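You operate a simulated robot arm through the tools that you are given. There is no shell and no other tool. Be economical: measure what you need, move in short steps, check, and stop when the job is done.

You run a simulated two-armed robot. Do the job below in one go: nothing can be reset, and whatever is moved stays where it is left.

Task
Pick up the hand cream tube from the second shelf from the bottom of the long rack in the middle with one hand, pass it to the other hand and put it on the fourth shelf from the bottom of the long rack on the right.
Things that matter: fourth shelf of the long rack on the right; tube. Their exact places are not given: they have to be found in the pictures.

It is judged by the outcome, as a careful person would: the job done as asked, and still so three seconds after it is handed in. It fails if anything else is knocked over, pushed out of place, dropped, spilled or broken.

Robot
Two 7-joint arms with two-finger parallel grippers on one trunk, on a base that drives. Base frame: it is fixed to the floor where the robot stands at the start and does not move with it; the origin is under the middle of the robot, x ahead of it, y to its left, z up. Units: mm, degrees, N and s.
The left shoulder is at the start at [-107, 119, 753], the right one opposite. With the tool pointing down near the work surface each hand reaches from about 120 to 560 mm from the robot's upright axis, wherever it stands, measured 20 degrees to its own side. Places, roughly: fourth shelf of the long rack on the right [500, 1100, 1300]. Payload 3.43 kg a hand.
Tool frame (each hand has its own): the origin (TCP) lies between the finger pads and is the grasp point; the fingertips stand 30 mm ahead of it; z points along the fingers, y is the line along which they close. The gripper opens to 94 mm. The fingers are 28 mm wide and 10 mm thick; the gripper's body (50 by 96 mm) begins 55 mm behind the TCP.
Orientation is that of the tool frame in the base frame, as a unit quaternion [w, x, y, z]. With the fingers straight down and closing along the base's y, the tool's x points along the base's -x, its y along +y and its z along -z.

Tools
- The arms move only by the tool play_rows. It takes "left_moves", "right_moves" or both (then of equal length, played together; a hand with none holds still); each is a list of rows, each a list of 7 numbers: the shift along the tool's x, y, z in units of 25 mm (1.0 is 25 mm), then the turn, a rotation vector about the tool's x, y, z in units of 4 degrees (1.0 is 4 degrees), then the closure, from 0 (fully open) to 1 (shut). In form: [[dx, dy, dz, rx, ry, rz, hand], ...]. A call has 1 to 8 rows; each row shifts and turns the commanded pose from where the row before left it, along the tool's axes as they then stand. A call with a number of a shift or a turn outside -1 to 1 is refused whole. A row lasts 0.2 s, in which the tool goes at most 50 mm and 8.6 degrees; a call with a longer step from one row to the next is refused whole, and so is a gripper value outside its range. Where a pose cannot be reached the arm comes as near as it can. A force on the tool above 40 N (or 10 N above the force at the start of the call, whichever is more), or a blocked arm, ends the call early, and 0.2 s more pass. The fingers move at their own pace (about 153 mm/s each) and stop on an object; they squeeze with about 31 N. The grip force told is the motor's: it shows also when the fingers shut on nothing. Time passes only in rows, and 0.2 s behind the last, so rows that do not move let the fingers close. It gives the time, the measured TCP pose, the force on the tool (base axes), the opening and the grip force at its end, in the units of the frame above (readings bear some noise), with the torque about the TCP (base axes, N m) and any sound that the robot's microphone picked up.
- Cameras (640 x 400 px; columns grow to the right, rows downward): "scene" is now at [41.9, 34.9, 1475]; the picture's right is [0.39, -0.92, 0.00], its down [-0.58, -0.25, -0.77] and it looks along [0.71, 0.30, -0.63] (base axes); focal length 247 px, centre (320, 200). "left" rides on the left gripper at [76, -14, -102] in its tool frame; the picture's right is [0.18, 0.98, 0.00], its down [-0.75, 0.14, -0.64] and it looks along [-0.63, 0.12, 0.77] (tool axes); focal length 243 px, centre (320, 200). "right" rides on the right gripper at [76, 14, -103] in its tool frame; the picture's right is [-0.18, 0.98, 0.00], its down [-0.75, -0.14, -0.64] and it looks along [-0.63, -0.12, 0.77] (tool axes); focal length 243 px, centre (320, 200).
- grab_frame(camera): a new picture of that camera. It takes no simulated time.
- raise_lower(by): slides the trunk up (or, below 0, down) by that many mm; the arms and the scene camera ride with it, the base frame stays. It gives what a move gives, with no picture.
- steer(legs): drives the robot by 1 to 6 legs, each [ahead, left, turn to the left] in mm, mm and degrees, along the robot's own axes; the way and the turn of a leg run together, so that a leg with both is an arc; at most 1500 mm and 180 degrees a leg. The arms and the cameras ride along, it lands a little off, and it stops where it bumps. It gives what a move gives.
- pan_tilt(pan, tilt): turns the head with the scene camera to pan (to the left, within 143 degrees either way) and tilt (down, from -29 to 69), counted from straight ahead of the robot. It gives what a move gives.
- point_at(camera, pixels): there is no depth. For up to 12 entries [column, row, z] of the newest picture of that camera ("zoom" is the newest enlarged one), the place [x, y] in the base frame at which the ray of that pixel passes the height z, good to about 2 mm. It takes no simulated time.
- enlarge(camera, box): a new picture of the part [left, top, right, bottom] of that camera's present view, enlarged. It takes no simulated time.
- finish_job(): hands the job in; it is judged then, once.

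Work in short steps. Measure before you move; look again where a grasp or a placing could have gone wrong, and mend it. You have 80 turns and 58 pictures in all, those below and enlarged ones among them. Open the grippers and draw the arms clear of the work before you hand the job in, unless the task says otherwise; then end with one line.

The tools are called after ">>>" as a command line: name --argument value ..., lists and objects as JSON in quotes. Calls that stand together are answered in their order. play_rows: Moves the arms, as the interface text tells. Its arguments: {"type":"object","properties":{"left_moves":{"type":"array","items":{"type":"array","items":{"type":"number"}}},"right_moves":{"type":"array","items":{"type":"array","items":{"type":"number"}}}},"required":[]} The other tools are called the same way: raise_lower (by) slides the trunk up or down; steer (legs) drives the base; pan_tilt (pan, tilt) turns the head that bears the scene camera; grab_frame (camera) takes a picture; point_at (camera, pixels) gives the place at which the rays of pixels pass given heights; enlarge (camera, box) takes an enlarged picture of a part of a camera's view; finish_job () hands the job in.

At the start:

```text
clock: 0.0
left_position: [316.8, 290.3, 1000.3]
left_ee_rot: [0.0, -0.001, 1.0, -0.001]
left_wrist_force: [-0.4, -0.3, -0.5]
left_ft_torque: [0.01, -0.01, -0.03]
left_width: 93.9
left_gripper_force: 0.2
right_position: [295.7, -30.1, 1000.7]
right_ee_rot: [-0.001, 0.0, 1.0, 0.0]
right_wrist_force: [0.2, -0.3, 0.3]
right_ft_torque: [-0.02, 0.01, 0.02]
right_width: 93.8
right_gripper_force: 0.0
trunk travel left (down, up): [-175.0, 160.0]
robot x, y, heading: [4.4, -1.0, 0.2]
head pan, tilt: [22.9, 39.4]
```

scene: 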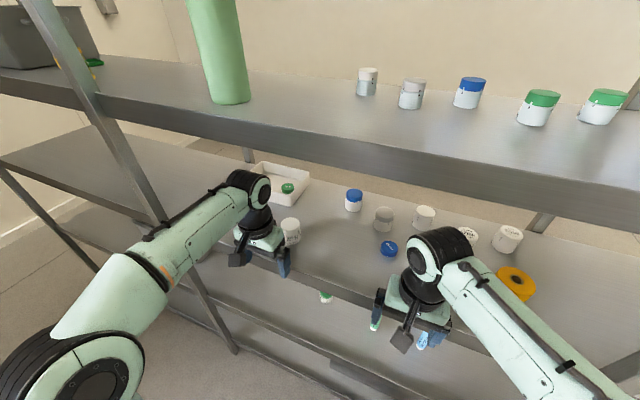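
right: 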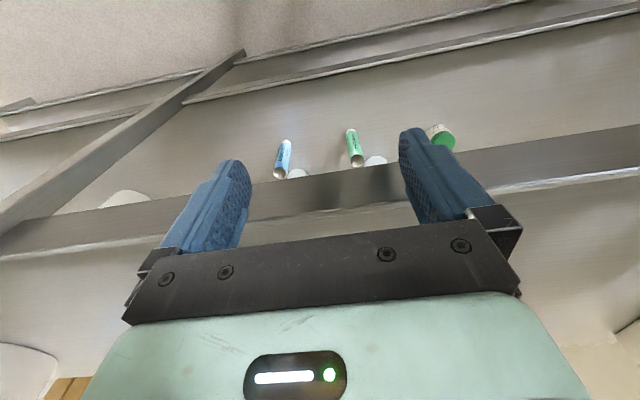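
left: 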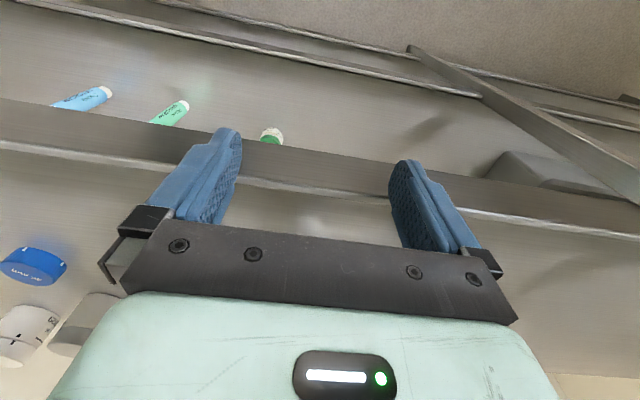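

The pictures show a rack ahead with several shelves, and tubes (blue, green) low down. I look around first with the head.

>>> pan_tilt --pan 0 --tilt 60

>>> grab_frame --camera "scene"

>>> pan_tilt --pan 70 --tilt 15

>>> grab_frame --camera "scene"

>>> pan_tilt --pan -60 --tilt 15

>>> grab_frame --camera "scene"

```text
clock: 0.9
left_position: [315.9, 289.8, 1000.1]
left_ee_rot: [0.0, 0.0, 1.0, -0.001]
left_wrist_force: [-0.8, 0.2, -0.8]
left_ft_torque: [0.01, 0.01, 0.01]
left_width: 94.2
left_gripper_force: 0.0
right_position: [295.9, -30.1, 999.9]
right_ee_rot: [0.0, 0.0, 1.0, -0.001]
right_wrist_force: [0.3, 0.5, 0.4]
right_ft_torque: [0.01, 0.0, -0.03]
right_width: 94.1
right_gripper_force: 0.1
trunk travel left (down, up): [-175.0, 160.0]
robot x, y, heading: [-1.5, -1.7, -0.1]
head pan, tilt: [0.0, 60.0]
```

```text
54 pictures are left
```

scene: 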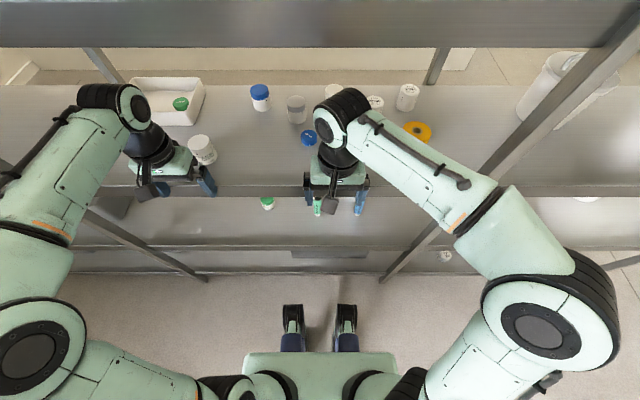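

```text
clock: 2.3
left_position: [317.2, 289.4, 999.8]
left_ee_rot: [-0.001, 0.0, 1.0, -0.001]
left_wrist_force: [0.2, -0.2, 0.8]
left_ft_torque: [-0.02, 0.0, 0.01]
left_width: 94.0
left_gripper_force: 0.1
right_position: [296.4, -30.9, 999.7]
right_ee_rot: [0.0, 0.0, 1.0, 0.0]
right_wrist_force: [0.8, 0.2, -0.1]
right_ft_torque: [0.01, 0.01, 0.0]
right_width: 93.9
right_gripper_force: 0.0
trunk travel left (down, up): [-175.0, 160.0]
robot x, y, heading: [2.6, -0.2, -0.1]
head pan, tilt: [70.0, 15.0]
```

```text
53 pictures are left
```

scene: 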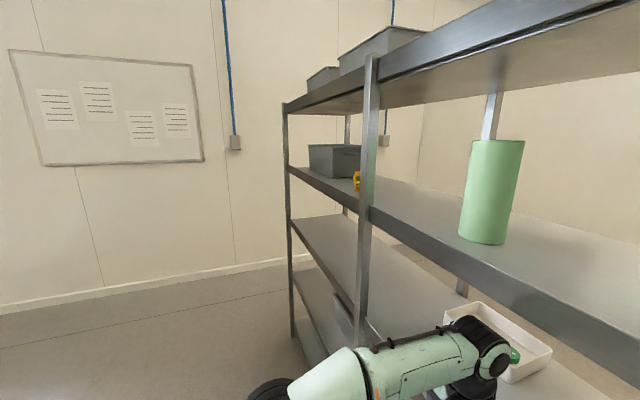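

```text
clock: 4.4
left_position: [316.4, 290.9, 1000.8]
left_ee_rot: [-0.001, 0.0, 1.0, -0.001]
left_wrist_force: [-0.2, 0.7, 0.3]
left_ft_torque: [0.02, -0.06, -0.03]
left_width: 94.4
left_gripper_force: 0.0
right_position: [295.4, -32.2, 999.2]
right_ee_rot: [0.0, 0.0, 1.0, -0.001]
right_wrist_force: [-0.5, 0.5, 0.1]
right_ft_torque: [-0.01, -0.01, 0.04]
right_width: 94.2
right_gripper_force: 0.0
trunk travel left (down, up): [-175.0, 160.0]
robot x, y, heading: [-1.8, 3.0, -0.1]
head pan, tilt: [-60.0, 15.0]
```

```text
52 pictures are left
```

scene: 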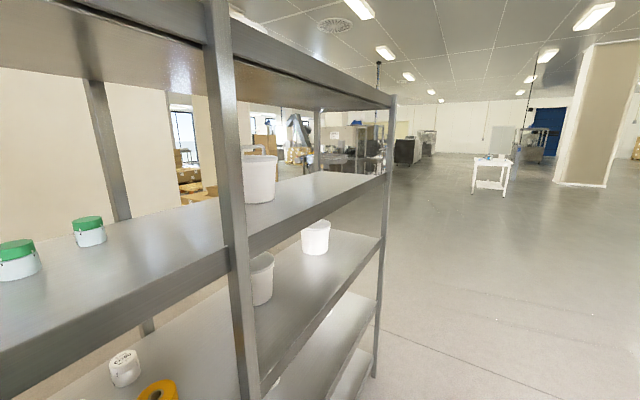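

The rack has three bays; the rough place [500, 1100, 1300] lies in the bay with the grey bins. Two tubes (blue and green) lie on a lower shelf; I enlarge them to read labels.

>>> enlarge --camera "right" --box '[250, 110, 470, 200]'

>>> enlarge --camera "left" --box '[30, 70, 300, 150]'

>>> pan_tilt --pan 140 --tilt 15

>>> grab_frame --camera "scene"

>>> pan_tilt --pan -140 --tilt 15

>>> grab_frame --camera "scene"

```text
2.91 times, centred on (360, 155) of right
```

zoom: 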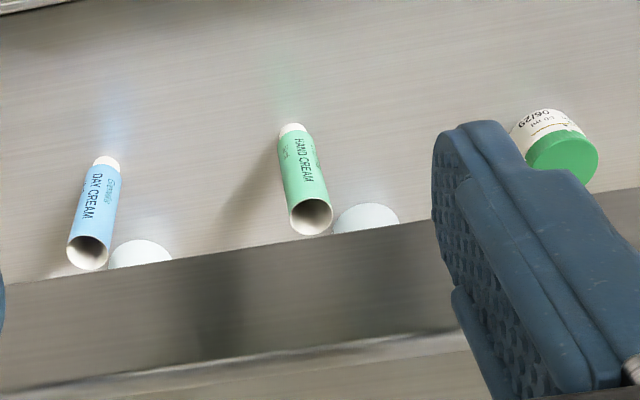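

```text
2.37 times, centred on (165, 110) of left
```

zoom: 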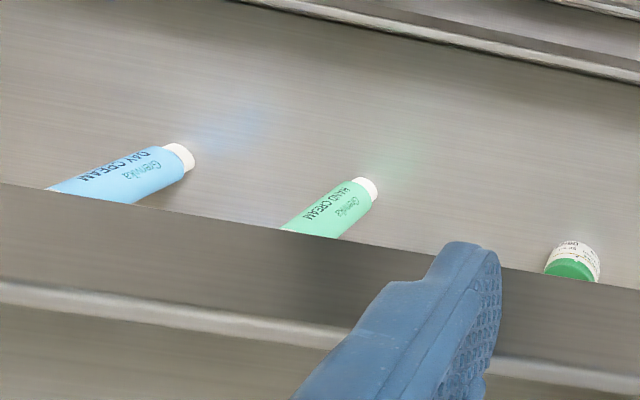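

```text
clock: 7.3
left_position: [316.1, 290.8, 1000.3]
left_ee_rot: [0.0, 0.0, 1.0, -0.001]
left_wrist_force: [-0.3, 0.0, 0.2]
left_ft_torque: [0.0, 0.01, 0.01]
left_width: 94.1
left_gripper_force: 0.0
right_position: [295.9, -30.3, 999.7]
right_ee_rot: [0.0, 0.0, 1.0, 0.001]
right_wrist_force: [-0.2, 0.0, -0.1]
right_ft_torque: [0.0, 0.01, 0.02]
right_width: 93.9
right_gripper_force: 0.1
trunk travel left (down, up): [-175.0, 160.0]
robot x, y, heading: [1.4, 0.9, -0.1]
head pan, tilt: [140.0, 15.0]
```

```text
49 pictures are left
```

scene: 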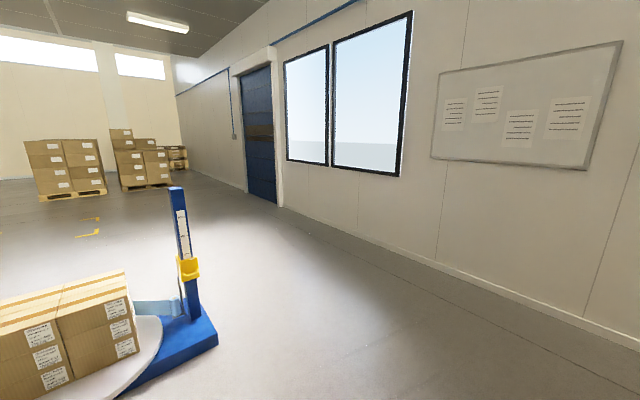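

```text
clock: 11.2
left_position: [316.7, 290.1, 1000.0]
left_ee_rot: [-0.001, 0.0, 1.0, -0.001]
left_wrist_force: [0.5, -0.2, -0.1]
left_ft_torque: [-0.01, 0.0, -0.03]
left_width: 93.9
left_gripper_force: 0.1
right_position: [295.9, -30.9, 998.6]
right_ee_rot: [-0.001, 0.0, 1.0, 0.0]
right_wrist_force: [0.6, 0.7, -0.1]
right_ft_torque: [0.02, 0.02, 0.01]
right_width: 94.4
right_gripper_force: 0.1
trunk travel left (down, up): [-175.0, 160.0]
robot x, y, heading: [1.2, -0.3, -0.1]
head pan, tilt: [-140.0, 15.0]
```

```text
48 pictures are left
```

scene: 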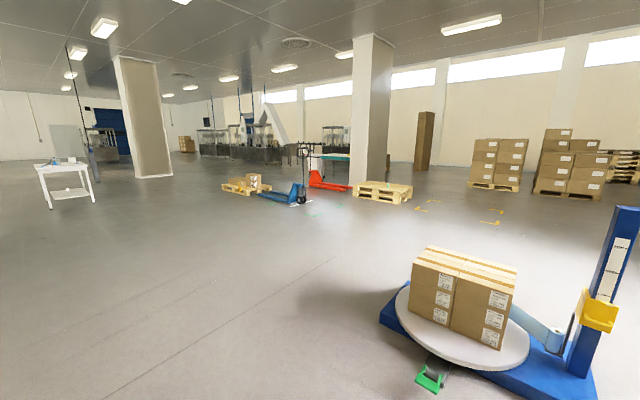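

No other rack is about, so the target bay is the one at y≈1100. The green tube reads "HAND CREAM" (right camera ~(354,148)). I back off straight to see the shelves and measure.

>>> steer --legs '[[-500, 0, 0]]'

>>> pan_tilt --pan 0 --tilt 40

>>> grab_frame --camera "scene"

```text
clock: 14.1
left_position: [-187.3, 289.4, 1000.2]
left_ee_rot: [0.0, 0.001, 1.0, -0.001]
left_wrist_force: [0.7, -0.3, -0.4]
left_ft_torque: [0.0, -0.03, 0.02]
left_width: 93.8
left_gripper_force: 0.0
right_position: [-208.5, -30.8, 1000.0]
right_ee_rot: [0.001, 0.002, 1.0, 0.0]
right_wrist_force: [0.7, 0.3, 0.3]
right_ft_torque: [0.0, -0.02, 0.02]
right_width: 94.0
right_gripper_force: 0.0
trunk travel left (down, up): [-175.0, 160.0]
robot x, y, heading: [-504.4, -0.8, -0.3]
head pan, tilt: [-140.0, 15.0]
```

```text
clock: 16.4
left_position: [-186.7, 290.0, 1000.1]
left_ee_rot: [0.0, 0.003, 1.0, -0.001]
left_wrist_force: [-0.9, 0.0, 0.6]
left_ft_torque: [0.02, 0.0, -0.03]
left_width: 94.0
left_gripper_force: 0.0
right_position: [-209.4, -31.1, 1000.2]
right_ee_rot: [0.001, 0.002, 1.0, -0.001]
right_wrist_force: [0.1, -0.8, -0.3]
right_ft_torque: [0.0, 0.01, 0.0]
right_width: 94.3
right_gripper_force: 0.1
trunk travel left (down, up): [-175.0, 160.0]
robot x, y, heading: [-507.5, 0.7, -0.0]
head pan, tilt: [0.0, 40.0]
```

```text
47 pictures are left
```

scene: 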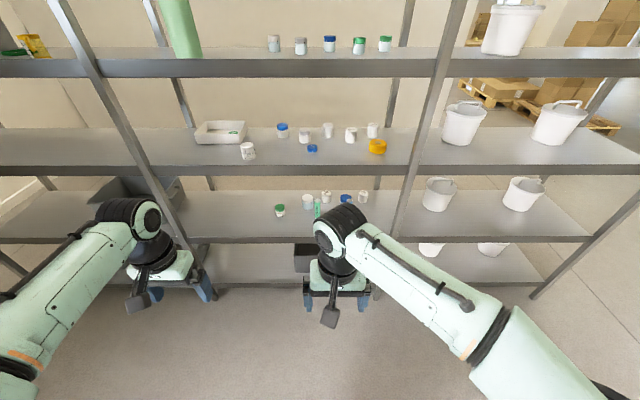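

Four shelves are visible below eye level (front edges rows ~285, 240, 170, 68), tube on the second at about (317,208). I lower the trunk for a second viewpoint and to see better.

>>> point_at --camera "scene" --pixels '[[317, 217, 550], [317, 217, 500], [280, 237, 550], [280, 237, 500], [300, 163, 950], [300, 163, 900], [300, 60, 1320], [300, 60, 1280], [75, 60, 1300], [445, 60, 1300]]'

>>> raise_lower --by -175

>>> grab_frame --camera "scene"

```text
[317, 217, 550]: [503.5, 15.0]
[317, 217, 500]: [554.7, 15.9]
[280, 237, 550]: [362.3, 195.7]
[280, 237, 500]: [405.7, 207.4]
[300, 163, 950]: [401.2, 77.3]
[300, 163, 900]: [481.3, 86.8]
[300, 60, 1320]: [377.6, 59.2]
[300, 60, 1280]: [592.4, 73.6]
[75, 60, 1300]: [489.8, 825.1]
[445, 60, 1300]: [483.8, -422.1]
```

```text
clock: 18.3
left_position: [-187.2, 290.2, 825.4]
left_ee_rot: [0.0, 0.002, 1.0, 0.0]
left_wrist_force: [0.6, -0.3, 0.4]
left_ft_torque: [-0.02, -0.02, -0.02]
left_width: 94.1
left_gripper_force: 0.0
right_position: [-208.5, -31.2, 825.3]
right_ee_rot: [0.0, 0.001, 1.0, 0.001]
right_wrist_force: [0.2, -0.3, -0.1]
right_ft_torque: [0.01, -0.03, -0.02]
right_width: 93.8
right_gripper_force: 0.1
trunk travel left (down, up): [0.0, 335.0]
robot x, y, heading: [-508.2, -2.5, -0.3]
head pan, tilt: [0.0, 40.0]
```

```text
46 pictures are left
```

scene: 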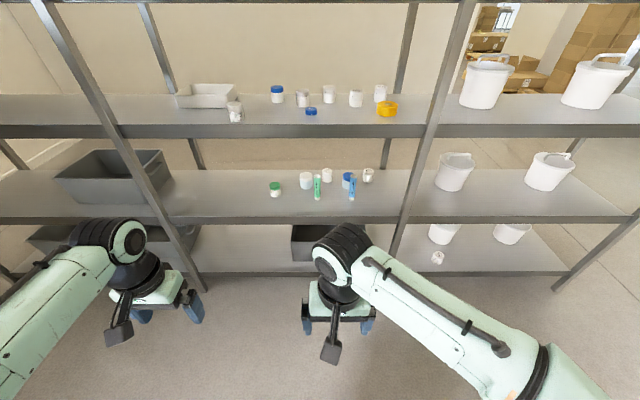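

Now the green tube is clearly seen at (317,187), standing upright; I enlarge it and measure edges.

>>> point_at --camera "scene" --pixels '[[280, 217, 550], [280, 217, 500], [300, 125, 950], [300, 125, 900], [317, 199, 500], [317, 199, 550]]'

>>> enlarge --camera "scene" --box '[250, 90, 410, 230]'

```text
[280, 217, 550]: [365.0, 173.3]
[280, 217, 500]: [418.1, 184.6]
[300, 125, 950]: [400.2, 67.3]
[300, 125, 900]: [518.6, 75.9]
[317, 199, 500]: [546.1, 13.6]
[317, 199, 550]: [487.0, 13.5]
```

```text
2.86 times, centred on (330, 160) of scene
```

zoom: 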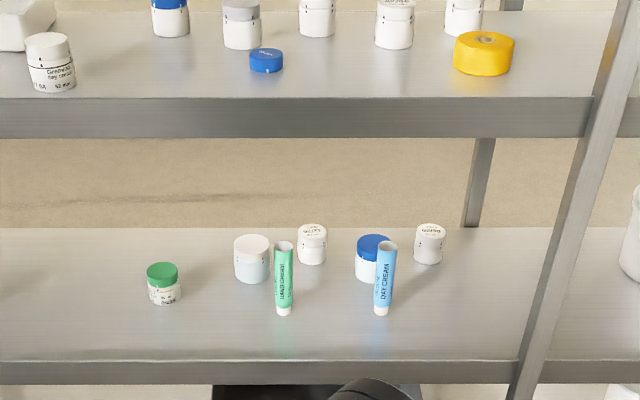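

The tube stands at about (485,14) on shelf 2 (z≈560), gap under shelf 3 is ample. I pitch the right hand forward (about 35° below horizontal), lower it, and draw the left hand back a bit.

>>> play_rows --right_moves '[[0, 0, 0, 0, -1, 0, 0], [0, 0, 0, 0, -1, 0, 0], [0, 0, 0, 0, -1, 0, 0], [0, 0, 0, 0, -1, 0, 0], [0, 0, 0, 0, -1, 0, 0], [0, 0, 0, 0, -1, 0, 0], [0, 0, 0, 0, -1, 0, 0], [0, 0, 0, 0, -1, 0, 0]]' --left_moves '[[0.5, 0, 0, 0, 0, 0, 0], [0.5, 0, 0, 0, 0, 0, 0], [0.5, 0, 0, 0, 0, 0, 0], [0.5, 0, 0, 0, 0, 0, 0], [0.5, 0, 0, 0, 0, 0, 0], [0.5, 0, 0, 0, 0, 0, 0], [0.5, 0, 0, 0, 0, 0, 0], [0.5, 0, 0, 0, 0, 0, 0]]'

>>> play_rows --right_moves '[[0, -0.5, 0, 0, -1, 0, 0], [0, -0.5, 0, 0, -1, 0, 0], [0, -0.5, 0, 0, -1, 0, 0], [0, -0.5, 0, 0, -1, 0, 0], [0, -0.5, 0, 0, -1, 0, 0], [0, -0.5, 0, 0, -0.75, 0, 0]]'

>>> play_rows --right_moves '[[0.82, -0.3, 0.57, 0, 0, 0, 0], [0.82, -0.3, 0.57, 0, 0, 0, 0], [0.82, -0.3, 0.57, 0, 0, 0, 0], [0.82, -0.3, 0.57, 0, 0, 0, 0], [0.82, 0, 0.57, 0, 0, 0, 0], [0.82, 0, 0.57, 0, 0, 0, 0], [0.82, 0, 0.57, 0, 0, 0, 0]]'

>>> grab_frame --camera "right"

```text
clock: 20.1
left_position: [-287.1, 288.9, 825.3]
left_ee_rot: [0.001, 0.001, 1.0, -0.001]
left_wrist_force: [-1.6, 0.3, -0.2]
left_ft_torque: [-0.01, -0.02, 0.0]
left_width: 93.9
left_gripper_force: 0.0
right_position: [-209.3, -30.2, 824.9]
right_ee_rot: [0.277, 0.002, 0.961, 0.0]
right_wrist_force: [0.1, 0.5, 1.2]
right_ft_torque: [0.0, 0.02, 0.0]
right_width: 93.8
right_gripper_force: 0.0
trunk travel left (down, up): [0.0, 335.0]
robot x, y, heading: [-504.1, 1.7, -0.3]
head pan, tilt: [0.0, 40.0]
```

```text
clock: 21.5
left_position: [-286.5, 291.2, 825.2]
left_ee_rot: [0.0, 0.001, 1.0, -0.001]
left_wrist_force: [0.0, -0.8, -0.3]
left_ft_torque: [-0.02, 0.04, -0.01]
left_width: 94.1
left_gripper_force: 0.1
right_position: [-208.0, -105.4, 825.2]
right_ee_rot: [0.463, 0.0, 0.887, 0.0]
right_wrist_force: [0.7, -0.2, -0.7]
right_ft_torque: [-0.04, 0.0, 0.01]
right_width: 93.9
right_gripper_force: 0.2
trunk travel left (down, up): [0.0, 335.0]
robot x, y, heading: [-500.7, 3.1, -0.4]
head pan, tilt: [0.0, 40.0]
```

```text
clock: 23.1
left_position: [-287.1, 290.1, 825.2]
left_ee_rot: [-0.001, 0.002, 1.0, -0.001]
left_wrist_force: [0.3, 0.3, -0.5]
left_ft_torque: [0.05, -0.03, -0.01]
left_width: 94.3
left_gripper_force: 0.0
right_position: [-162.3, -126.8, 674.5]
right_ee_rot: [0.462, 0.002, 0.887, -0.002]
right_wrist_force: [0.7, -0.4, 0.3]
right_ft_torque: [-0.04, -0.02, -0.01]
right_width: 94.1
right_gripper_force: 0.0
right hand out of reach, approached as far as the arm can: row 3, 4, 5, 6, 7
trunk travel left (down, up): [0.0, 335.0]
robot x, y, heading: [-507.3, 4.1, -0.2]
head pan, tilt: [0.0, 40.0]
```

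```text
44 pictures are left
```

right: 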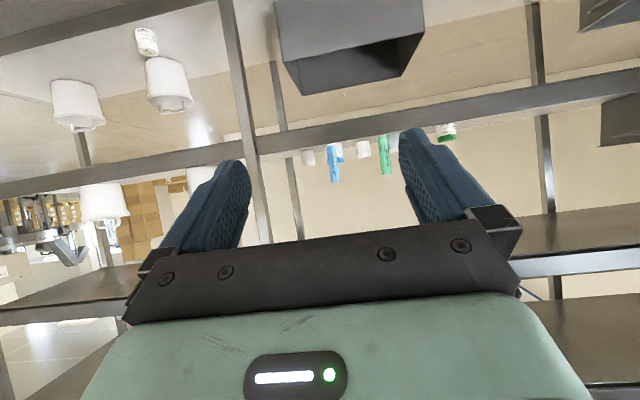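

The right hand stops near its inner reach limit; moving it forward should let it go lower. I extend it ahead by ~125 mm and down.

>>> play_rows --right_moves '[[-0.57, 0, 0.82, 0, 0, 0, 0], [-0.57, 0, 0.82, 0, 0, 0, 0], [-0.57, 0, 0.82, 0, 0, 0, 0], [-0.57, 0, 0.82, 0, 0, 0, 0], [-0.57, 0, 0.82, 0, 0, 0, 0], [0.82, 0, 0.57, 0, 0, 0, 0], [0.82, 0, 0.57, 0, 0, 0, 0]]'

>>> grab_frame --camera "scene"

```text
clock: 24.7
left_position: [-286.7, 290.0, 825.5]
left_ee_rot: [0.0, 0.002, 1.0, -0.001]
left_wrist_force: [-0.2, 0.3, 0.2]
left_ft_torque: [-0.01, -0.01, 0.03]
left_width: 94.1
left_gripper_force: 0.1
right_position: [-39.1, -126.5, 624.4]
right_ee_rot: [0.462, 0.002, 0.887, -0.001]
right_wrist_force: [0.3, 0.1, 0.5]
right_ft_torque: [0.03, 0.02, 0.04]
right_width: 94.1
right_gripper_force: 0.1
trunk travel left (down, up): [0.0, 335.0]
robot x, y, heading: [-507.0, -1.7, -0.2]
head pan, tilt: [0.0, 40.0]
```

```text
43 pictures are left
```

scene: 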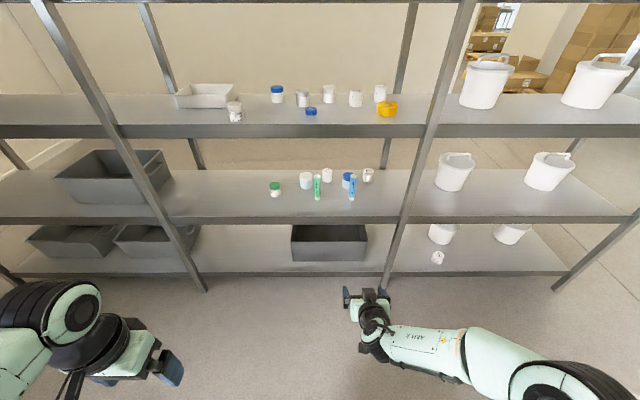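

Hand now at robot-frame (468,-127,624). I drive left 141 and forward 250 to line it up with the tube and look through both cameras.

>>> steer --legs '[[250, 141, 0]]'

>>> grab_frame --camera "right"

>>> grab_frame --camera "scene"

```text
clock: 26.7
left_position: [-33.7, 430.3, 825.5]
left_ee_rot: [0.0, 0.002, 1.0, 0.0]
left_wrist_force: [0.9, -0.4, -0.5]
left_ft_torque: [0.01, -0.01, 0.0]
left_width: 94.0
left_gripper_force: 0.1
right_position: [213.4, 11.6, 624.6]
right_ee_rot: [0.462, 0.002, 0.887, -0.002]
right_wrist_force: [0.6, -0.3, 0.0]
right_ft_torque: [0.03, 0.0, -0.03]
right_width: 94.2
right_gripper_force: 0.1
trunk travel left (down, up): [0.0, 335.0]
robot x, y, heading: [-252.6, 139.4, -0.2]
head pan, tilt: [0.0, 40.0]
```

```text
42 pictures are left
```

right: 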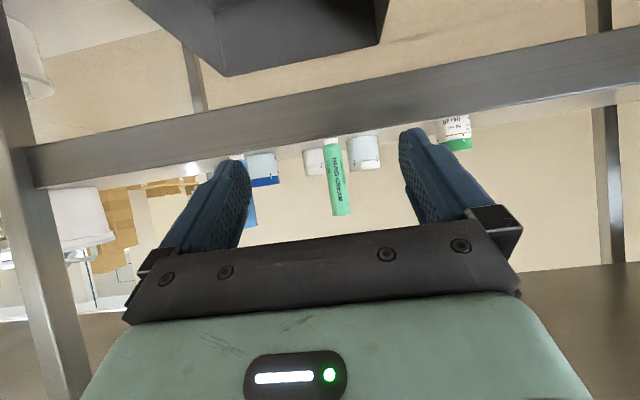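

```text
41 pictures are left
```

scene: 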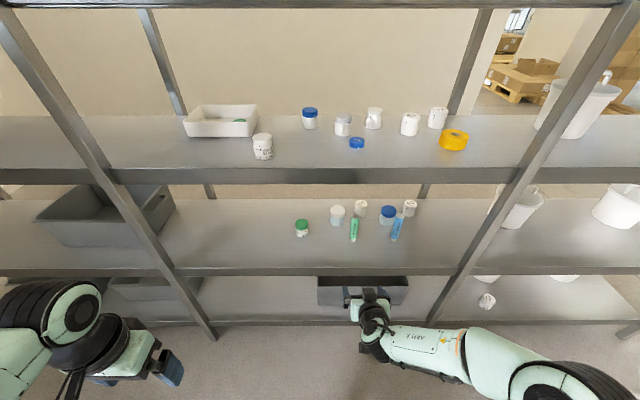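

I triangulate shelf edge and tube using this closer view against the earlier one.

>>> enlarge --camera "scene" --box '[280, 140, 440, 290]'

>>> point_at --camera "right" --pixels '[[333, 137, 570], [333, 137, 560], [342, 215, 700], [342, 215, 680]]'

```text
2.67 times, centred on (360, 215) of scene
```

zoom: 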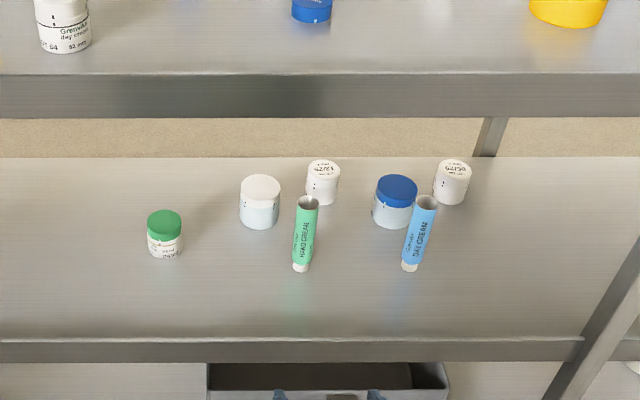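

```text
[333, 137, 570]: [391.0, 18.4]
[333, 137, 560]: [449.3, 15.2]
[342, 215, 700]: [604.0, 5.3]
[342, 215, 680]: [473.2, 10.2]
```

>>> point_at --camera "zoom" --pixels '[[300, 269, 560], [300, 269, 550], [307, 201, 680], [307, 201, 660], [200, 340, 560], [200, 340, 540], [200, 73, 950], [200, 73, 930], [200, 117, 900], [200, 157, 560]]'

```text
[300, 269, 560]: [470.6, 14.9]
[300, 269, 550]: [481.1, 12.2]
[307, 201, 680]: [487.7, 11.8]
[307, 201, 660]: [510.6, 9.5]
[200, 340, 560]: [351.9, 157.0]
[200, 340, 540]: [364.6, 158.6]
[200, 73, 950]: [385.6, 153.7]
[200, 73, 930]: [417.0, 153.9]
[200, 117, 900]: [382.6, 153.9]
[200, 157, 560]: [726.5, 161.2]
```

Triangulated: shelf 2 top z≈556, front edge x≈355; tube centre ≈(482,12), base 556, top ≈682; shelf 3 underside ≈900. I drive ahead 180 mm with the hand at z 624, partly closing fingers, and check.

>>> steer --legs '[[180, 0, 0]]'

>>> play_rows --right_moves '[[0, 0, 0, 0, 0, 0, 0.25], [0, 0, 0, 0, 0, 0, 0.25]]'

>>> grab_frame --camera "right"

>>> grab_frame --camera "scene"

```text
clock: 28.2
left_position: [146.1, 430.2, 823.9]
left_ee_rot: [0.0, 0.002, 1.0, -0.001]
left_wrist_force: [-0.5, -0.1, 0.4]
left_ft_torque: [0.0, 0.03, -0.01]
left_width: 94.0
left_gripper_force: 0.0
right_position: [393.9, 11.1, 624.8]
right_ee_rot: [0.462, 0.003, 0.887, -0.001]
right_wrist_force: [-0.1, 0.3, -0.2]
right_ft_torque: [0.01, 0.0, -0.03]
right_width: 93.8
right_gripper_force: 0.1
trunk travel left (down, up): [0.0, 335.0]
robot x, y, heading: [-73.2, 142.0, -0.3]
head pan, tilt: [0.0, 40.0]
```

```text
clock: 28.8
left_position: [145.6, 430.3, 825.0]
left_ee_rot: [0.001, 0.002, 1.0, -0.001]
left_wrist_force: [-0.4, -0.6, 0.0]
left_ft_torque: [0.02, 0.0, -0.01]
left_width: 94.0
left_gripper_force: 0.1
right_position: [392.7, 12.6, 623.4]
right_ee_rot: [0.462, 0.002, 0.887, -0.001]
right_wrist_force: [-0.7, -0.2, -0.5]
right_ft_torque: [-0.01, 0.02, 0.02]
right_width: 70.6
right_gripper_force: 0.0
trunk travel left (down, up): [0.0, 335.0]
robot x, y, heading: [-72.2, 141.8, -0.0]
head pan, tilt: [0.0, 40.0]
```

```text
39 pictures are left
```

right: 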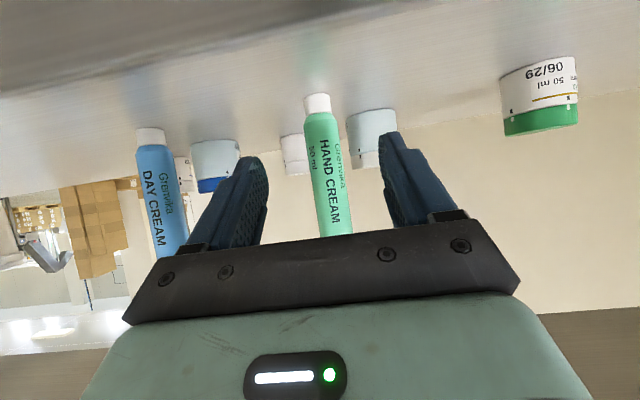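

```text
38 pictures are left
```

scene: 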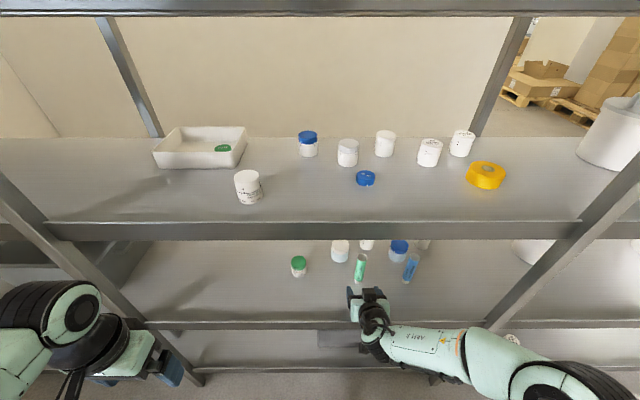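

Tube sits between the fingers ahead, cap at (317,95), top at (335,236). I re-measure from the right camera.

>>> point_at --camera "right" --pixels '[[317, 95, 556], [317, 95, 560], [335, 236, 682], [335, 236, 690], [304, 113, 573], [333, 110, 573], [370, 112, 556], [347, 120, 565], [307, 180, 630], [345, 177, 630]]'

```text
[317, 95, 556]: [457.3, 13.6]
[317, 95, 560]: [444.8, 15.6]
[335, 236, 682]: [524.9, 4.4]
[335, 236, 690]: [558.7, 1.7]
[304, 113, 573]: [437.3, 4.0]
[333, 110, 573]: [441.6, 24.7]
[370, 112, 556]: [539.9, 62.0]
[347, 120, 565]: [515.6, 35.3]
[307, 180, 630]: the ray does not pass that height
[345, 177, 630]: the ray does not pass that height
```

Refined: tube centre ≈(480,12), base ≈552, top ≈671. I lower the hand to z≈592, then go ahead 87 mm with the fingers straddling the tube.

>>> play_rows --right_moves '[[0.51, 0, 0.355, 0, 0, 0, 0.25], [0.51, 0, 0.355, 0, 0, 0, 0.25], [-0.496, 0, 0.713, 0, 0, 0, 0.25], [-0.496, 0, 0.713, 0, 0, 0, 0.25], [0, 0, 0, 0, 0, 0, 0.25]]'

>>> grab_frame --camera "right"

```text
clock: 30.0
left_position: [146.7, 430.1, 825.0]
left_ee_rot: [0.001, 0.003, 1.0, -0.001]
left_wrist_force: [0.2, -1.1, -0.1]
left_ft_torque: [-0.02, -0.01, 0.01]
left_width: 94.1
left_gripper_force: 0.1
right_position: [436.1, 11.6, 592.8]
right_ee_rot: [0.461, 0.002, 0.887, -0.001]
right_wrist_force: [0.2, 0.1, 0.1]
right_ft_torque: [0.02, -0.02, 0.01]
right_width: 70.5
right_gripper_force: 0.1
trunk travel left (down, up): [0.0, 335.0]
robot x, y, heading: [-75.8, 140.4, -0.0]
head pan, tilt: [0.0, 40.0]
```

```text
37 pictures are left
```

right: 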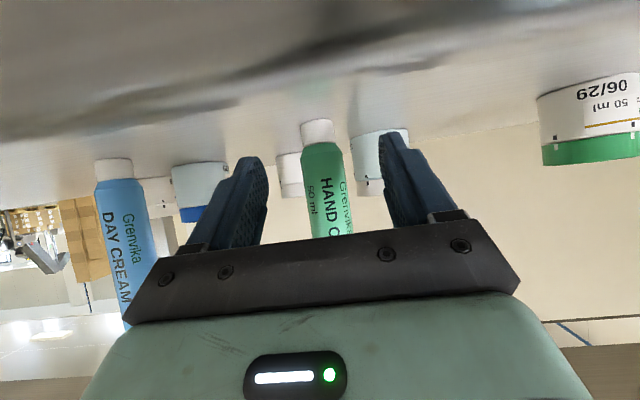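

Tube still centred between fingers (cap at (318,125)). I go the last 43 mm and close gently.

>>> play_rows --right_moves '[[-0.33, 0, 0.475, 0, 0, 0, 0.25], [-0.33, 0, 0.475, 0, 0, 0, 0.25], [-0.33, 0, 0.475, 0, 0, 0, 0.25], [0, 0, 0, 0, 0, 0, 0.4], [0, 0, 0, 0, 0, 0, 0.55], [0, 0, 0, 0, 0, 0, 0.75], [0, 0, 0, 0, 0, 0, 0.9]]'

>>> grab_frame --camera "right"

>>> enlarge --camera "scene" --box '[280, 220, 440, 320]'

```text
clock: 31.6
left_position: [146.8, 429.1, 824.1]
left_ee_rot: [0.0, 0.002, 1.0, -0.001]
left_wrist_force: [-0.1, 0.4, -0.7]
left_ft_torque: [-0.01, -0.01, -0.03]
left_width: 94.1
left_gripper_force: 0.1
right_position: [480.1, 11.3, 593.0]
right_ee_rot: [0.462, 0.002, 0.887, -0.001]
right_wrist_force: [0.2, -0.4, -0.4]
right_ft_torque: [0.01, 0.0, 0.0]
right_width: 31.6
right_gripper_force: 31.2
trunk travel left (down, up): [0.0, 335.0]
robot x, y, heading: [-68.8, 138.7, -0.4]
head pan, tilt: [0.0, 40.0]
```

```text
36 pictures are left
```

right: 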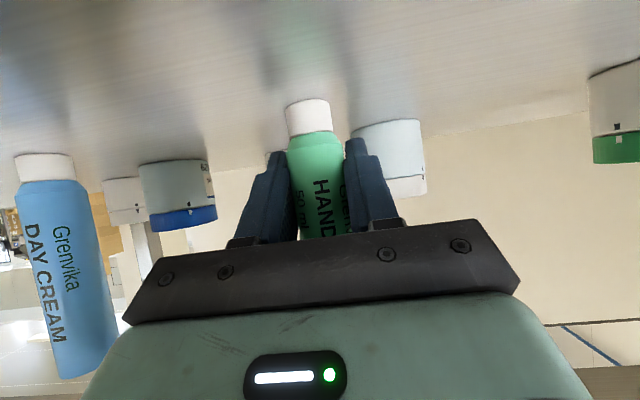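

```text
4.00 times, centred on (360, 270) of scene
```

zoom: 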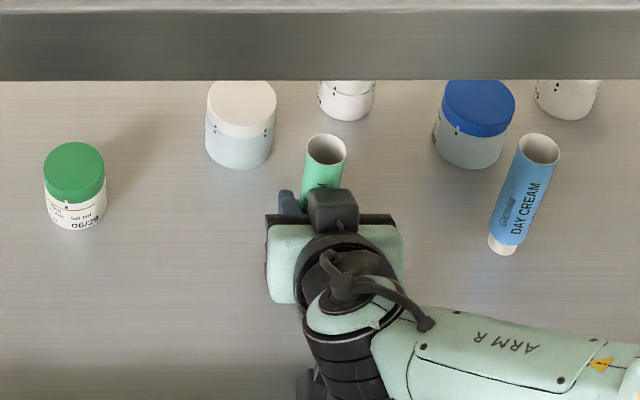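

Gripped (width 31.6, 31 N), upright. I lift 30 mm and check, then back out with the base.

>>> play_rows --right_moves '[[-0.41, 0, -0.285, 0, 0, 0, 0.9], [-0.41, 0, -0.285, 0, 0, 0, 0.9], [-0.41, 0, -0.285, 0, 0, 0, 0.9]]'

>>> steer --legs '[[-450, 0, 0]]'

>>> grab_frame --camera "scene"

>>> grab_frame --camera "right"

```text
clock: 32.4
left_position: [145.5, 430.0, 825.6]
left_ee_rot: [0.001, 0.003, 1.0, -0.001]
left_wrist_force: [0.4, 0.3, -0.2]
left_ft_torque: [-0.01, 0.0, 0.03]
left_width: 93.8
left_gripper_force: 0.1
right_position: [479.7, 12.0, 629.4]
right_ee_rot: [0.462, 0.001, 0.887, -0.001]
right_wrist_force: [0.6, -1.3, 0.2]
right_ft_torque: [0.05, 0.04, -0.03]
right_width: 31.4
right_gripper_force: 30.8
trunk travel left (down, up): [0.0, 335.0]
robot x, y, heading: [-74.0, 141.2, -0.1]
head pan, tilt: [0.0, 40.0]
```

```text
clock: 35.2
left_position: [-306.3, 430.7, 825.1]
left_ee_rot: [0.001, 0.0, 1.0, -0.001]
left_wrist_force: [0.0, 0.1, 0.3]
left_ft_torque: [0.02, 0.0, 0.0]
left_width: 94.2
left_gripper_force: 0.0
right_position: [29.4, 14.1, 631.0]
right_ee_rot: [0.462, 0.001, 0.887, -0.001]
right_wrist_force: [-0.5, 0.4, -1.0]
right_ft_torque: [-0.01, -0.01, 0.04]
right_width: 31.3
right_gripper_force: 30.9
trunk travel left (down, up): [0.0, 335.0]
robot x, y, heading: [-526.3, 140.6, -0.1]
head pan, tilt: [0.0, 40.0]
```

```text
34 pictures are left
```

scene: 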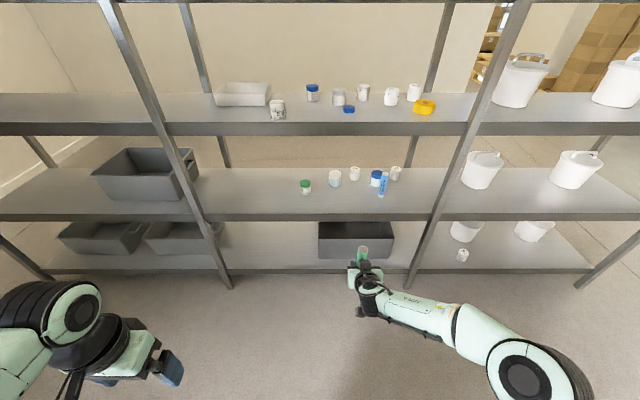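

```text
33 pictures are left
```

right: 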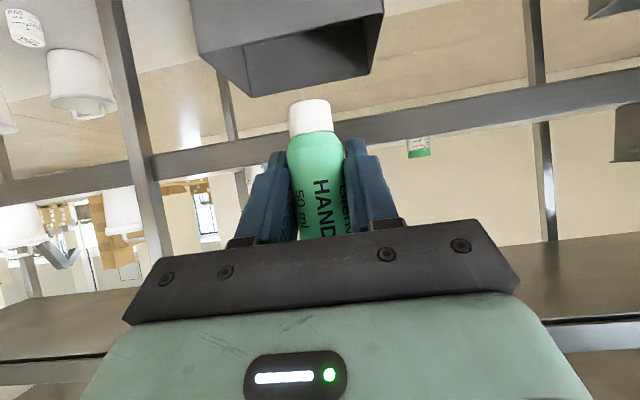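

Tube is firmly held and the shelf is undisturbed. Now for the handover: I bring the right hand to mid-front and yaw it left, while pitching the left hand forward.

>>> play_rows --right_moves '[[-0.09, 0.635, -0.823, 0, 0, 0, 0.9], [-0.09, 0.635, -0.823, 0, 0, 0, 0.9], [-0.09, 0.635, -0.823, 0, 0, 0, 0.9], [-0.09, 0.635, -0.823, 0, 0, 0, 0.9], [-0.09, 0.635, -0.823, 0, 0, 0, 0.9], [-0.09, 0.635, -0.823, 0, 0, 0, 0.9], [-0.09, 0.635, -0.823, 0, 0, 0, 0.9], [-0.09, 0.635, -0.823, 0, 0, 0, 0.9]]' --left_moves '[[-0.8, 0, 0, 0, -1, 0, 0], [-0.798, 0, 0.056, 0, -1, 0, 0], [-0.79, 0, 0.11, 0, -1, 0, 0], [-0.78, 0, 0.166, 0, -1, 0, 0], [-0.77, 0, 0.22, 0, -1, 0, 0], [-0.75, 0, 0.27, 0, -1, 0, 0], [-0.73, 0, 0.325, 0, -1, 0, 0], [-0.71, 0, 0.375, 0, -1, 0, 0]]'

>>> play_rows --right_moves '[[0, 0, 0, -0.82, 0, -0.57, 0.9], [0, 0, 0, -0.82, 0, -0.57, 0.9], [0, 0, 0, -0.82, 0, -0.57, 0.9], [0, 0, 0, -0.82, 0, -0.57, 0.9], [0, 0, 0, -0.82, 0, -0.57, 0.9], [0, 0, 0, -0.82, 0, -0.57, 0.9], [0, 0, 0, -0.82, 0, -0.57, 0.9], [0, 0, 0, -0.82, 0, -0.57, 0.9]]' --left_moves '[[0, 0, 0, 0, -1, 0, 0], [0, 0, 0, 0, -1, 0, 0], [0, 0, 0, 0, -1, 0, 0], [0, 0, 0, 0, -1, 0, 0], [0, 0, 0, 0, -1, 0, 0], [0, 0, 0, 0, -1, 0, 0], [0, 0, 0, 0, -1, 0, 0], [0, 0, 0, 0, -1, 0, 0]]'

>>> play_rows --right_moves '[[0, 0, 0, -0.82, 0, -0.57, 0.9], [0, 0, 0, -0.82, 0, -0.57, 0.9], [0, 0, 0, -0.82, 0, -0.57, 0.9], [0, 0, 0, -0.82, 0, -0.57, 0.9], [0, 0, 0, -0.82, 0, -0.57, 0.9], [0, 0, 0, -0.82, 0, -0.57, 0.9], [0, 0, 0, -0.82, 0, -0.57, 0.9], [0, 0, 0, -0.82, 0, -0.57, 0.9]]' --left_moves '[[0, 0, 0, 0, -1, 0, 0], [0, 0, 0, 0, -1, 0, 0], [0, 0, 0, 0, -0.75, 0, 0], [0, 0, 0, 0.966, 0, 0.26, 0], [0, 0, 0, 0.966, 0, 0.26, 0], [0, 0, 0, 0.966, 0, 0.26, 0], [0, 0, 0, 0.966, 0, 0.26, 0], [0, 0, 0, 0.966, 0, 0.26, 0]]'

>>> grab_frame --camera "scene"

```text
clock: 37.0
left_position: [-145.9, 432.2, 825.4]
left_ee_rot: [0.277, 0.001, 0.961, 0.0]
left_wrist_force: [0.5, 0.3, -0.1]
left_ft_torque: [-0.02, -0.01, 0.04]
left_width: 94.0
left_gripper_force: 0.1
right_position: [-95.5, 142.1, 738.1]
right_ee_rot: [0.462, 0.0, 0.887, 0.0]
right_wrist_force: [-0.7, 0.2, 0.3]
right_ft_torque: [0.03, -0.01, 0.02]
right_width: 31.5
right_gripper_force: 31.0
trunk travel left (down, up): [0.0, 335.0]
robot x, y, heading: [-520.6, 142.9, -0.3]
head pan, tilt: [0.0, 40.0]
```

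```text
clock: 38.8
left_position: [-145.8, 431.9, 825.2]
left_ee_rot: [0.531, 0.002, 0.848, -0.002]
left_wrist_force: [0.0, -0.6, 0.1]
left_ft_torque: [0.02, -0.01, 0.0]
left_width: 94.0
left_gripper_force: 0.0
right_position: [-96.0, 142.0, 737.3]
right_ee_rot: [0.443, -0.244, 0.853, 0.128]
right_wrist_force: [-0.5, -0.1, 0.7]
right_ft_torque: [0.0, 0.02, 0.0]
right_width: 31.2
right_gripper_force: 30.9
trunk travel left (down, up): [0.0, 335.0]
robot x, y, heading: [-524.0, 142.5, -0.3]
head pan, tilt: [0.0, 40.0]
```

```text
clock: 40.6
left_position: [-145.5, 431.7, 824.3]
left_ee_rot: [0.6, 0.136, 0.781, -0.106]
left_wrist_force: [-0.1, 0.5, 0.1]
left_ft_torque: [0.02, -0.02, 0.02]
left_width: 94.0
left_gripper_force: 0.1
right_position: [-94.6, 142.0, 737.5]
right_ee_rot: [0.392, -0.469, 0.753, 0.245]
right_wrist_force: [-0.4, -0.5, -1.3]
right_ft_torque: [-0.02, -0.02, 0.01]
right_width: 31.3
right_gripper_force: 31.0
trunk travel left (down, up): [0.0, 335.0]
robot x, y, heading: [-526.4, 145.6, -0.2]
head pan, tilt: [0.0, 40.0]
```

```text
32 pictures are left
```

scene: 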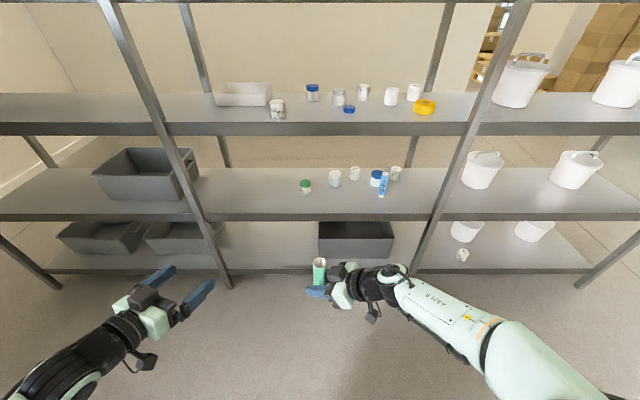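

Both arms follow well. I finish the yaws (right to 70°, left to -70°).

>>> play_rows --right_moves '[[0, 0, 0, -0.82, 0, -0.57, 0.9], [0, 0, 0, -0.41, 0, -0.285, 0.9], [0, 0, 0, 0, 0, 0, 0.9], [0, 0, 0, 0, 0, 0, 0.9], [0, 0, 0, 0, 0, 0, 0.9], [0, 0, 0, 0, 0, 0, 0.9], [0, 0, 0, 0, 0, 0, 0.9], [0, 0, 0, 0, 0, 0, 0.9]]' --left_moves '[[0, 0, 0, 0.966, 0, 0.26, 0], [0, 0, 0, 0.966, 0, 0.26, 0], [0, 0, 0, 0.966, 0, 0.26, 0], [0, 0, 0, 0.966, 0, 0.26, 0], [0, 0, 0, 0.966, 0, 0.26, 0], [0, 0, 0, 0.966, 0, 0.26, 0], [0, 0, 0, 0.966, 0, 0.26, 0], [0, 0, 0, 0.966, 0, 0.26, 0]]'

>>> play_rows --left_moves '[[0, 0, 0, 0.966, 0, 0.26, 0], [0, 0, 0, 0.966, 0, 0.26, 0], [0, 0, 0, 0.966, 0, 0.26, 0], [0, 0, 0, 0.966, 0, 0.26, 0], [0, 0, 0, 0.483, 0, 0.13, 0]]'

>>> pan_tilt --pan 0 --tilt 60

>>> grab_frame --camera "scene"

>>> grab_frame --camera "left"

```text
clock: 42.4
left_position: [-144.6, 430.3, 824.4]
left_ee_rot: [0.548, 0.349, 0.712, -0.267]
left_wrist_force: [0.6, 0.1, -0.4]
left_ft_torque: [0.0, 0.02, 0.01]
left_width: 93.8
left_gripper_force: 0.1
right_position: [-94.8, 141.2, 738.1]
right_ee_rot: [0.378, -0.507, 0.727, 0.266]
right_wrist_force: [-0.9, -0.9, 0.0]
right_ft_torque: [0.01, -0.03, -0.01]
right_width: 31.2
right_gripper_force: 30.9
trunk travel left (down, up): [0.0, 335.0]
robot x, y, heading: [-519.8, 142.7, -0.1]
head pan, tilt: [0.0, 40.0]
```

```text
clock: 43.6
left_position: [-145.7, 430.8, 826.1]
left_ee_rot: [0.498, 0.457, 0.649, -0.349]
left_wrist_force: [0.8, 0.1, 0.0]
left_ft_torque: [0.04, -0.02, -0.01]
left_width: 93.7
left_gripper_force: 0.0
right_position: [-96.0, 141.6, 738.7]
right_ee_rot: [0.378, -0.507, 0.727, 0.266]
right_wrist_force: [0.1, 0.2, 0.2]
right_ft_torque: [0.01, -0.02, 0.01]
right_width: 31.4
right_gripper_force: 31.4
trunk travel left (down, up): [0.0, 335.0]
robot x, y, heading: [-520.4, 143.3, -0.0]
head pan, tilt: [0.0, 40.0]
```

```text
clock: 44.4
left_position: [-145.2, 432.5, 825.6]
left_ee_rot: [0.5, 0.455, 0.65, -0.348]
left_wrist_force: [0.3, 0.0, -0.5]
left_ft_torque: [0.0, 0.01, -0.01]
left_width: 93.9
left_gripper_force: 0.1
right_position: [-95.4, 141.2, 739.0]
right_ee_rot: [0.378, -0.506, 0.728, 0.265]
right_wrist_force: [-0.7, -0.9, 0.0]
right_ft_torque: [0.04, 0.02, 0.02]
right_width: 31.5
right_gripper_force: 30.5
trunk travel left (down, up): [0.0, 335.0]
robot x, y, heading: [-522.8, 142.3, -0.0]
head pan, tilt: [0.0, 60.0]
```

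```text
31 pictures are left
```

scene: 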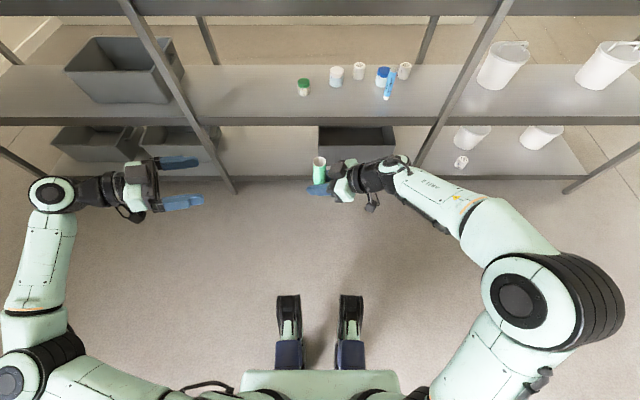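

```text
30 pictures are left
```

left: 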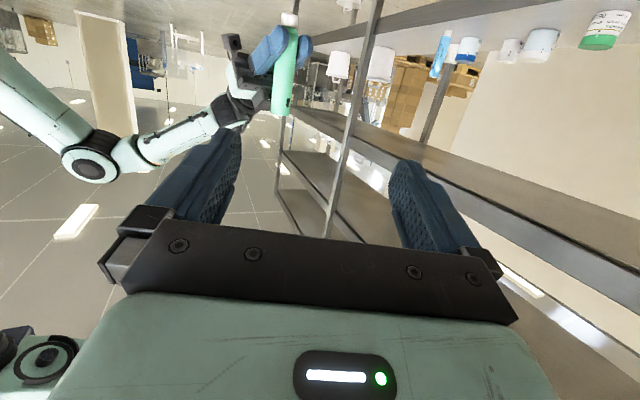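

The tube hangs at the right TCP (-96,141), base ≈699, top ≈818. I bring the left hand to a standby 108 mm from it, at z 797.

>>> play_rows --left_moves '[[-0.098, -0.265, 0.918, 0, 0, 0, 0.2], [-0.098, -0.265, 0.918, 0, 0, 0, 0.2], [-0.098, -0.265, 0.918, 0, 0, 0, 0.2], [-0.098, -0.265, 0.918, 0, 0, 0, 0.2], [-0.098, -0.265, 0.918, 0, 0, 0, 0.2], [-0.098, -0.265, 0.918, 0, 0, 0, 0.2], [-0.098, -0.265, 0.918, 0, 0, 0, 0.2], [-0.098, -0.265, 0.918, 0, 0, 0, 0.2]]'

>>> grab_frame --camera "left"

>>> enlarge --camera "scene" --box '[220, 120, 420, 240]'

```text
clock: 46.2
left_position: [-134.0, 241.1, 796.9]
left_ee_rot: [0.498, 0.457, 0.649, -0.349]
left_wrist_force: [-0.3, 0.4, 0.7]
left_ft_torque: [0.01, -0.03, -0.02]
left_width: 75.3
left_gripper_force: 0.0
right_position: [-94.9, 141.0, 739.3]
right_ee_rot: [0.378, -0.507, 0.728, 0.266]
right_wrist_force: [0.0, 0.0, 0.3]
right_ft_torque: [0.02, -0.02, 0.0]
right_width: 31.4
right_gripper_force: 30.8
trunk travel left (down, up): [0.0, 335.0]
robot x, y, heading: [-525.9, 140.5, -0.1]
head pan, tilt: [0.0, 60.0]
```

```text
29 pictures are left
```

left: 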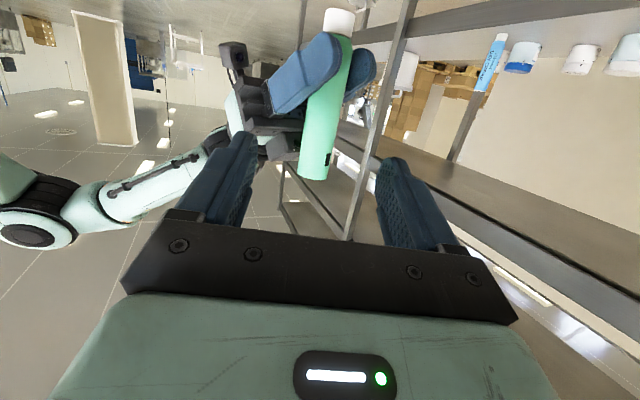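

```text
3.20 times, centred on (320, 180) of scene
```

zoom: 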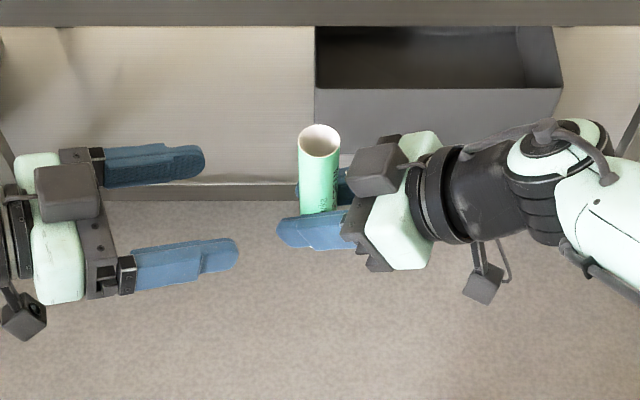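

Alignment looks right. I approach 60 of the remaining 99 mm and look.

>>> play_rows --left_moves '[[-0.205, 0.012, 0.766, 0, 0, 0, 0.25], [-0.205, 0.012, 0.766, 0, 0, 0, 0.25], [-0.205, 0.012, 0.766, 0, 0, 0, 0.25]]'

>>> enlarge --camera "scene" --box '[220, 120, 420, 240]'

>>> grab_frame --camera "left"

```text
clock: 47.0
left_position: [-112.1, 185.5, 797.0]
left_ee_rot: [0.499, 0.456, 0.65, -0.348]
left_wrist_force: [0.2, 0.8, 0.1]
left_ft_torque: [-0.02, 0.02, 0.02]
left_width: 70.2
left_gripper_force: 0.1
right_position: [-96.3, 142.1, 737.8]
right_ee_rot: [0.379, -0.506, 0.728, 0.266]
right_wrist_force: [-0.8, 0.2, 0.5]
right_ft_torque: [0.04, -0.03, -0.02]
right_width: 31.1
right_gripper_force: 30.9
trunk travel left (down, up): [0.0, 335.0]
robot x, y, heading: [-521.0, 140.4, -0.0]
head pan, tilt: [0.0, 60.0]
```

```text
3.20 times, centred on (320, 180) of scene
```

zoom: 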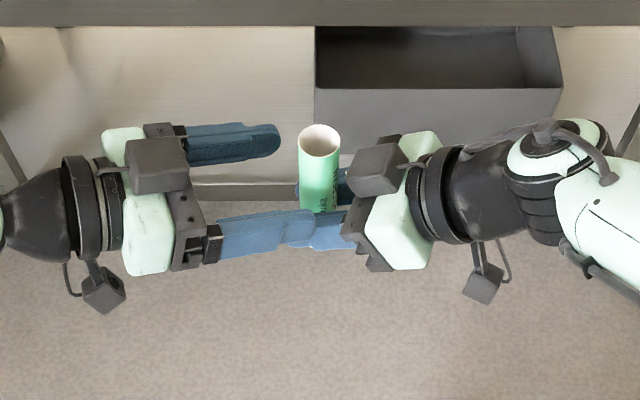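

```text
26 pictures are left
```

left: 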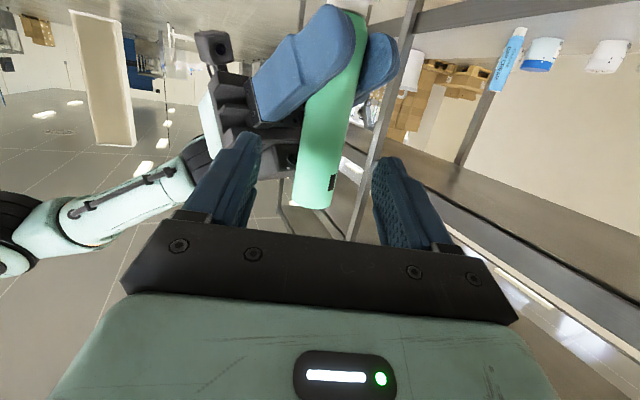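

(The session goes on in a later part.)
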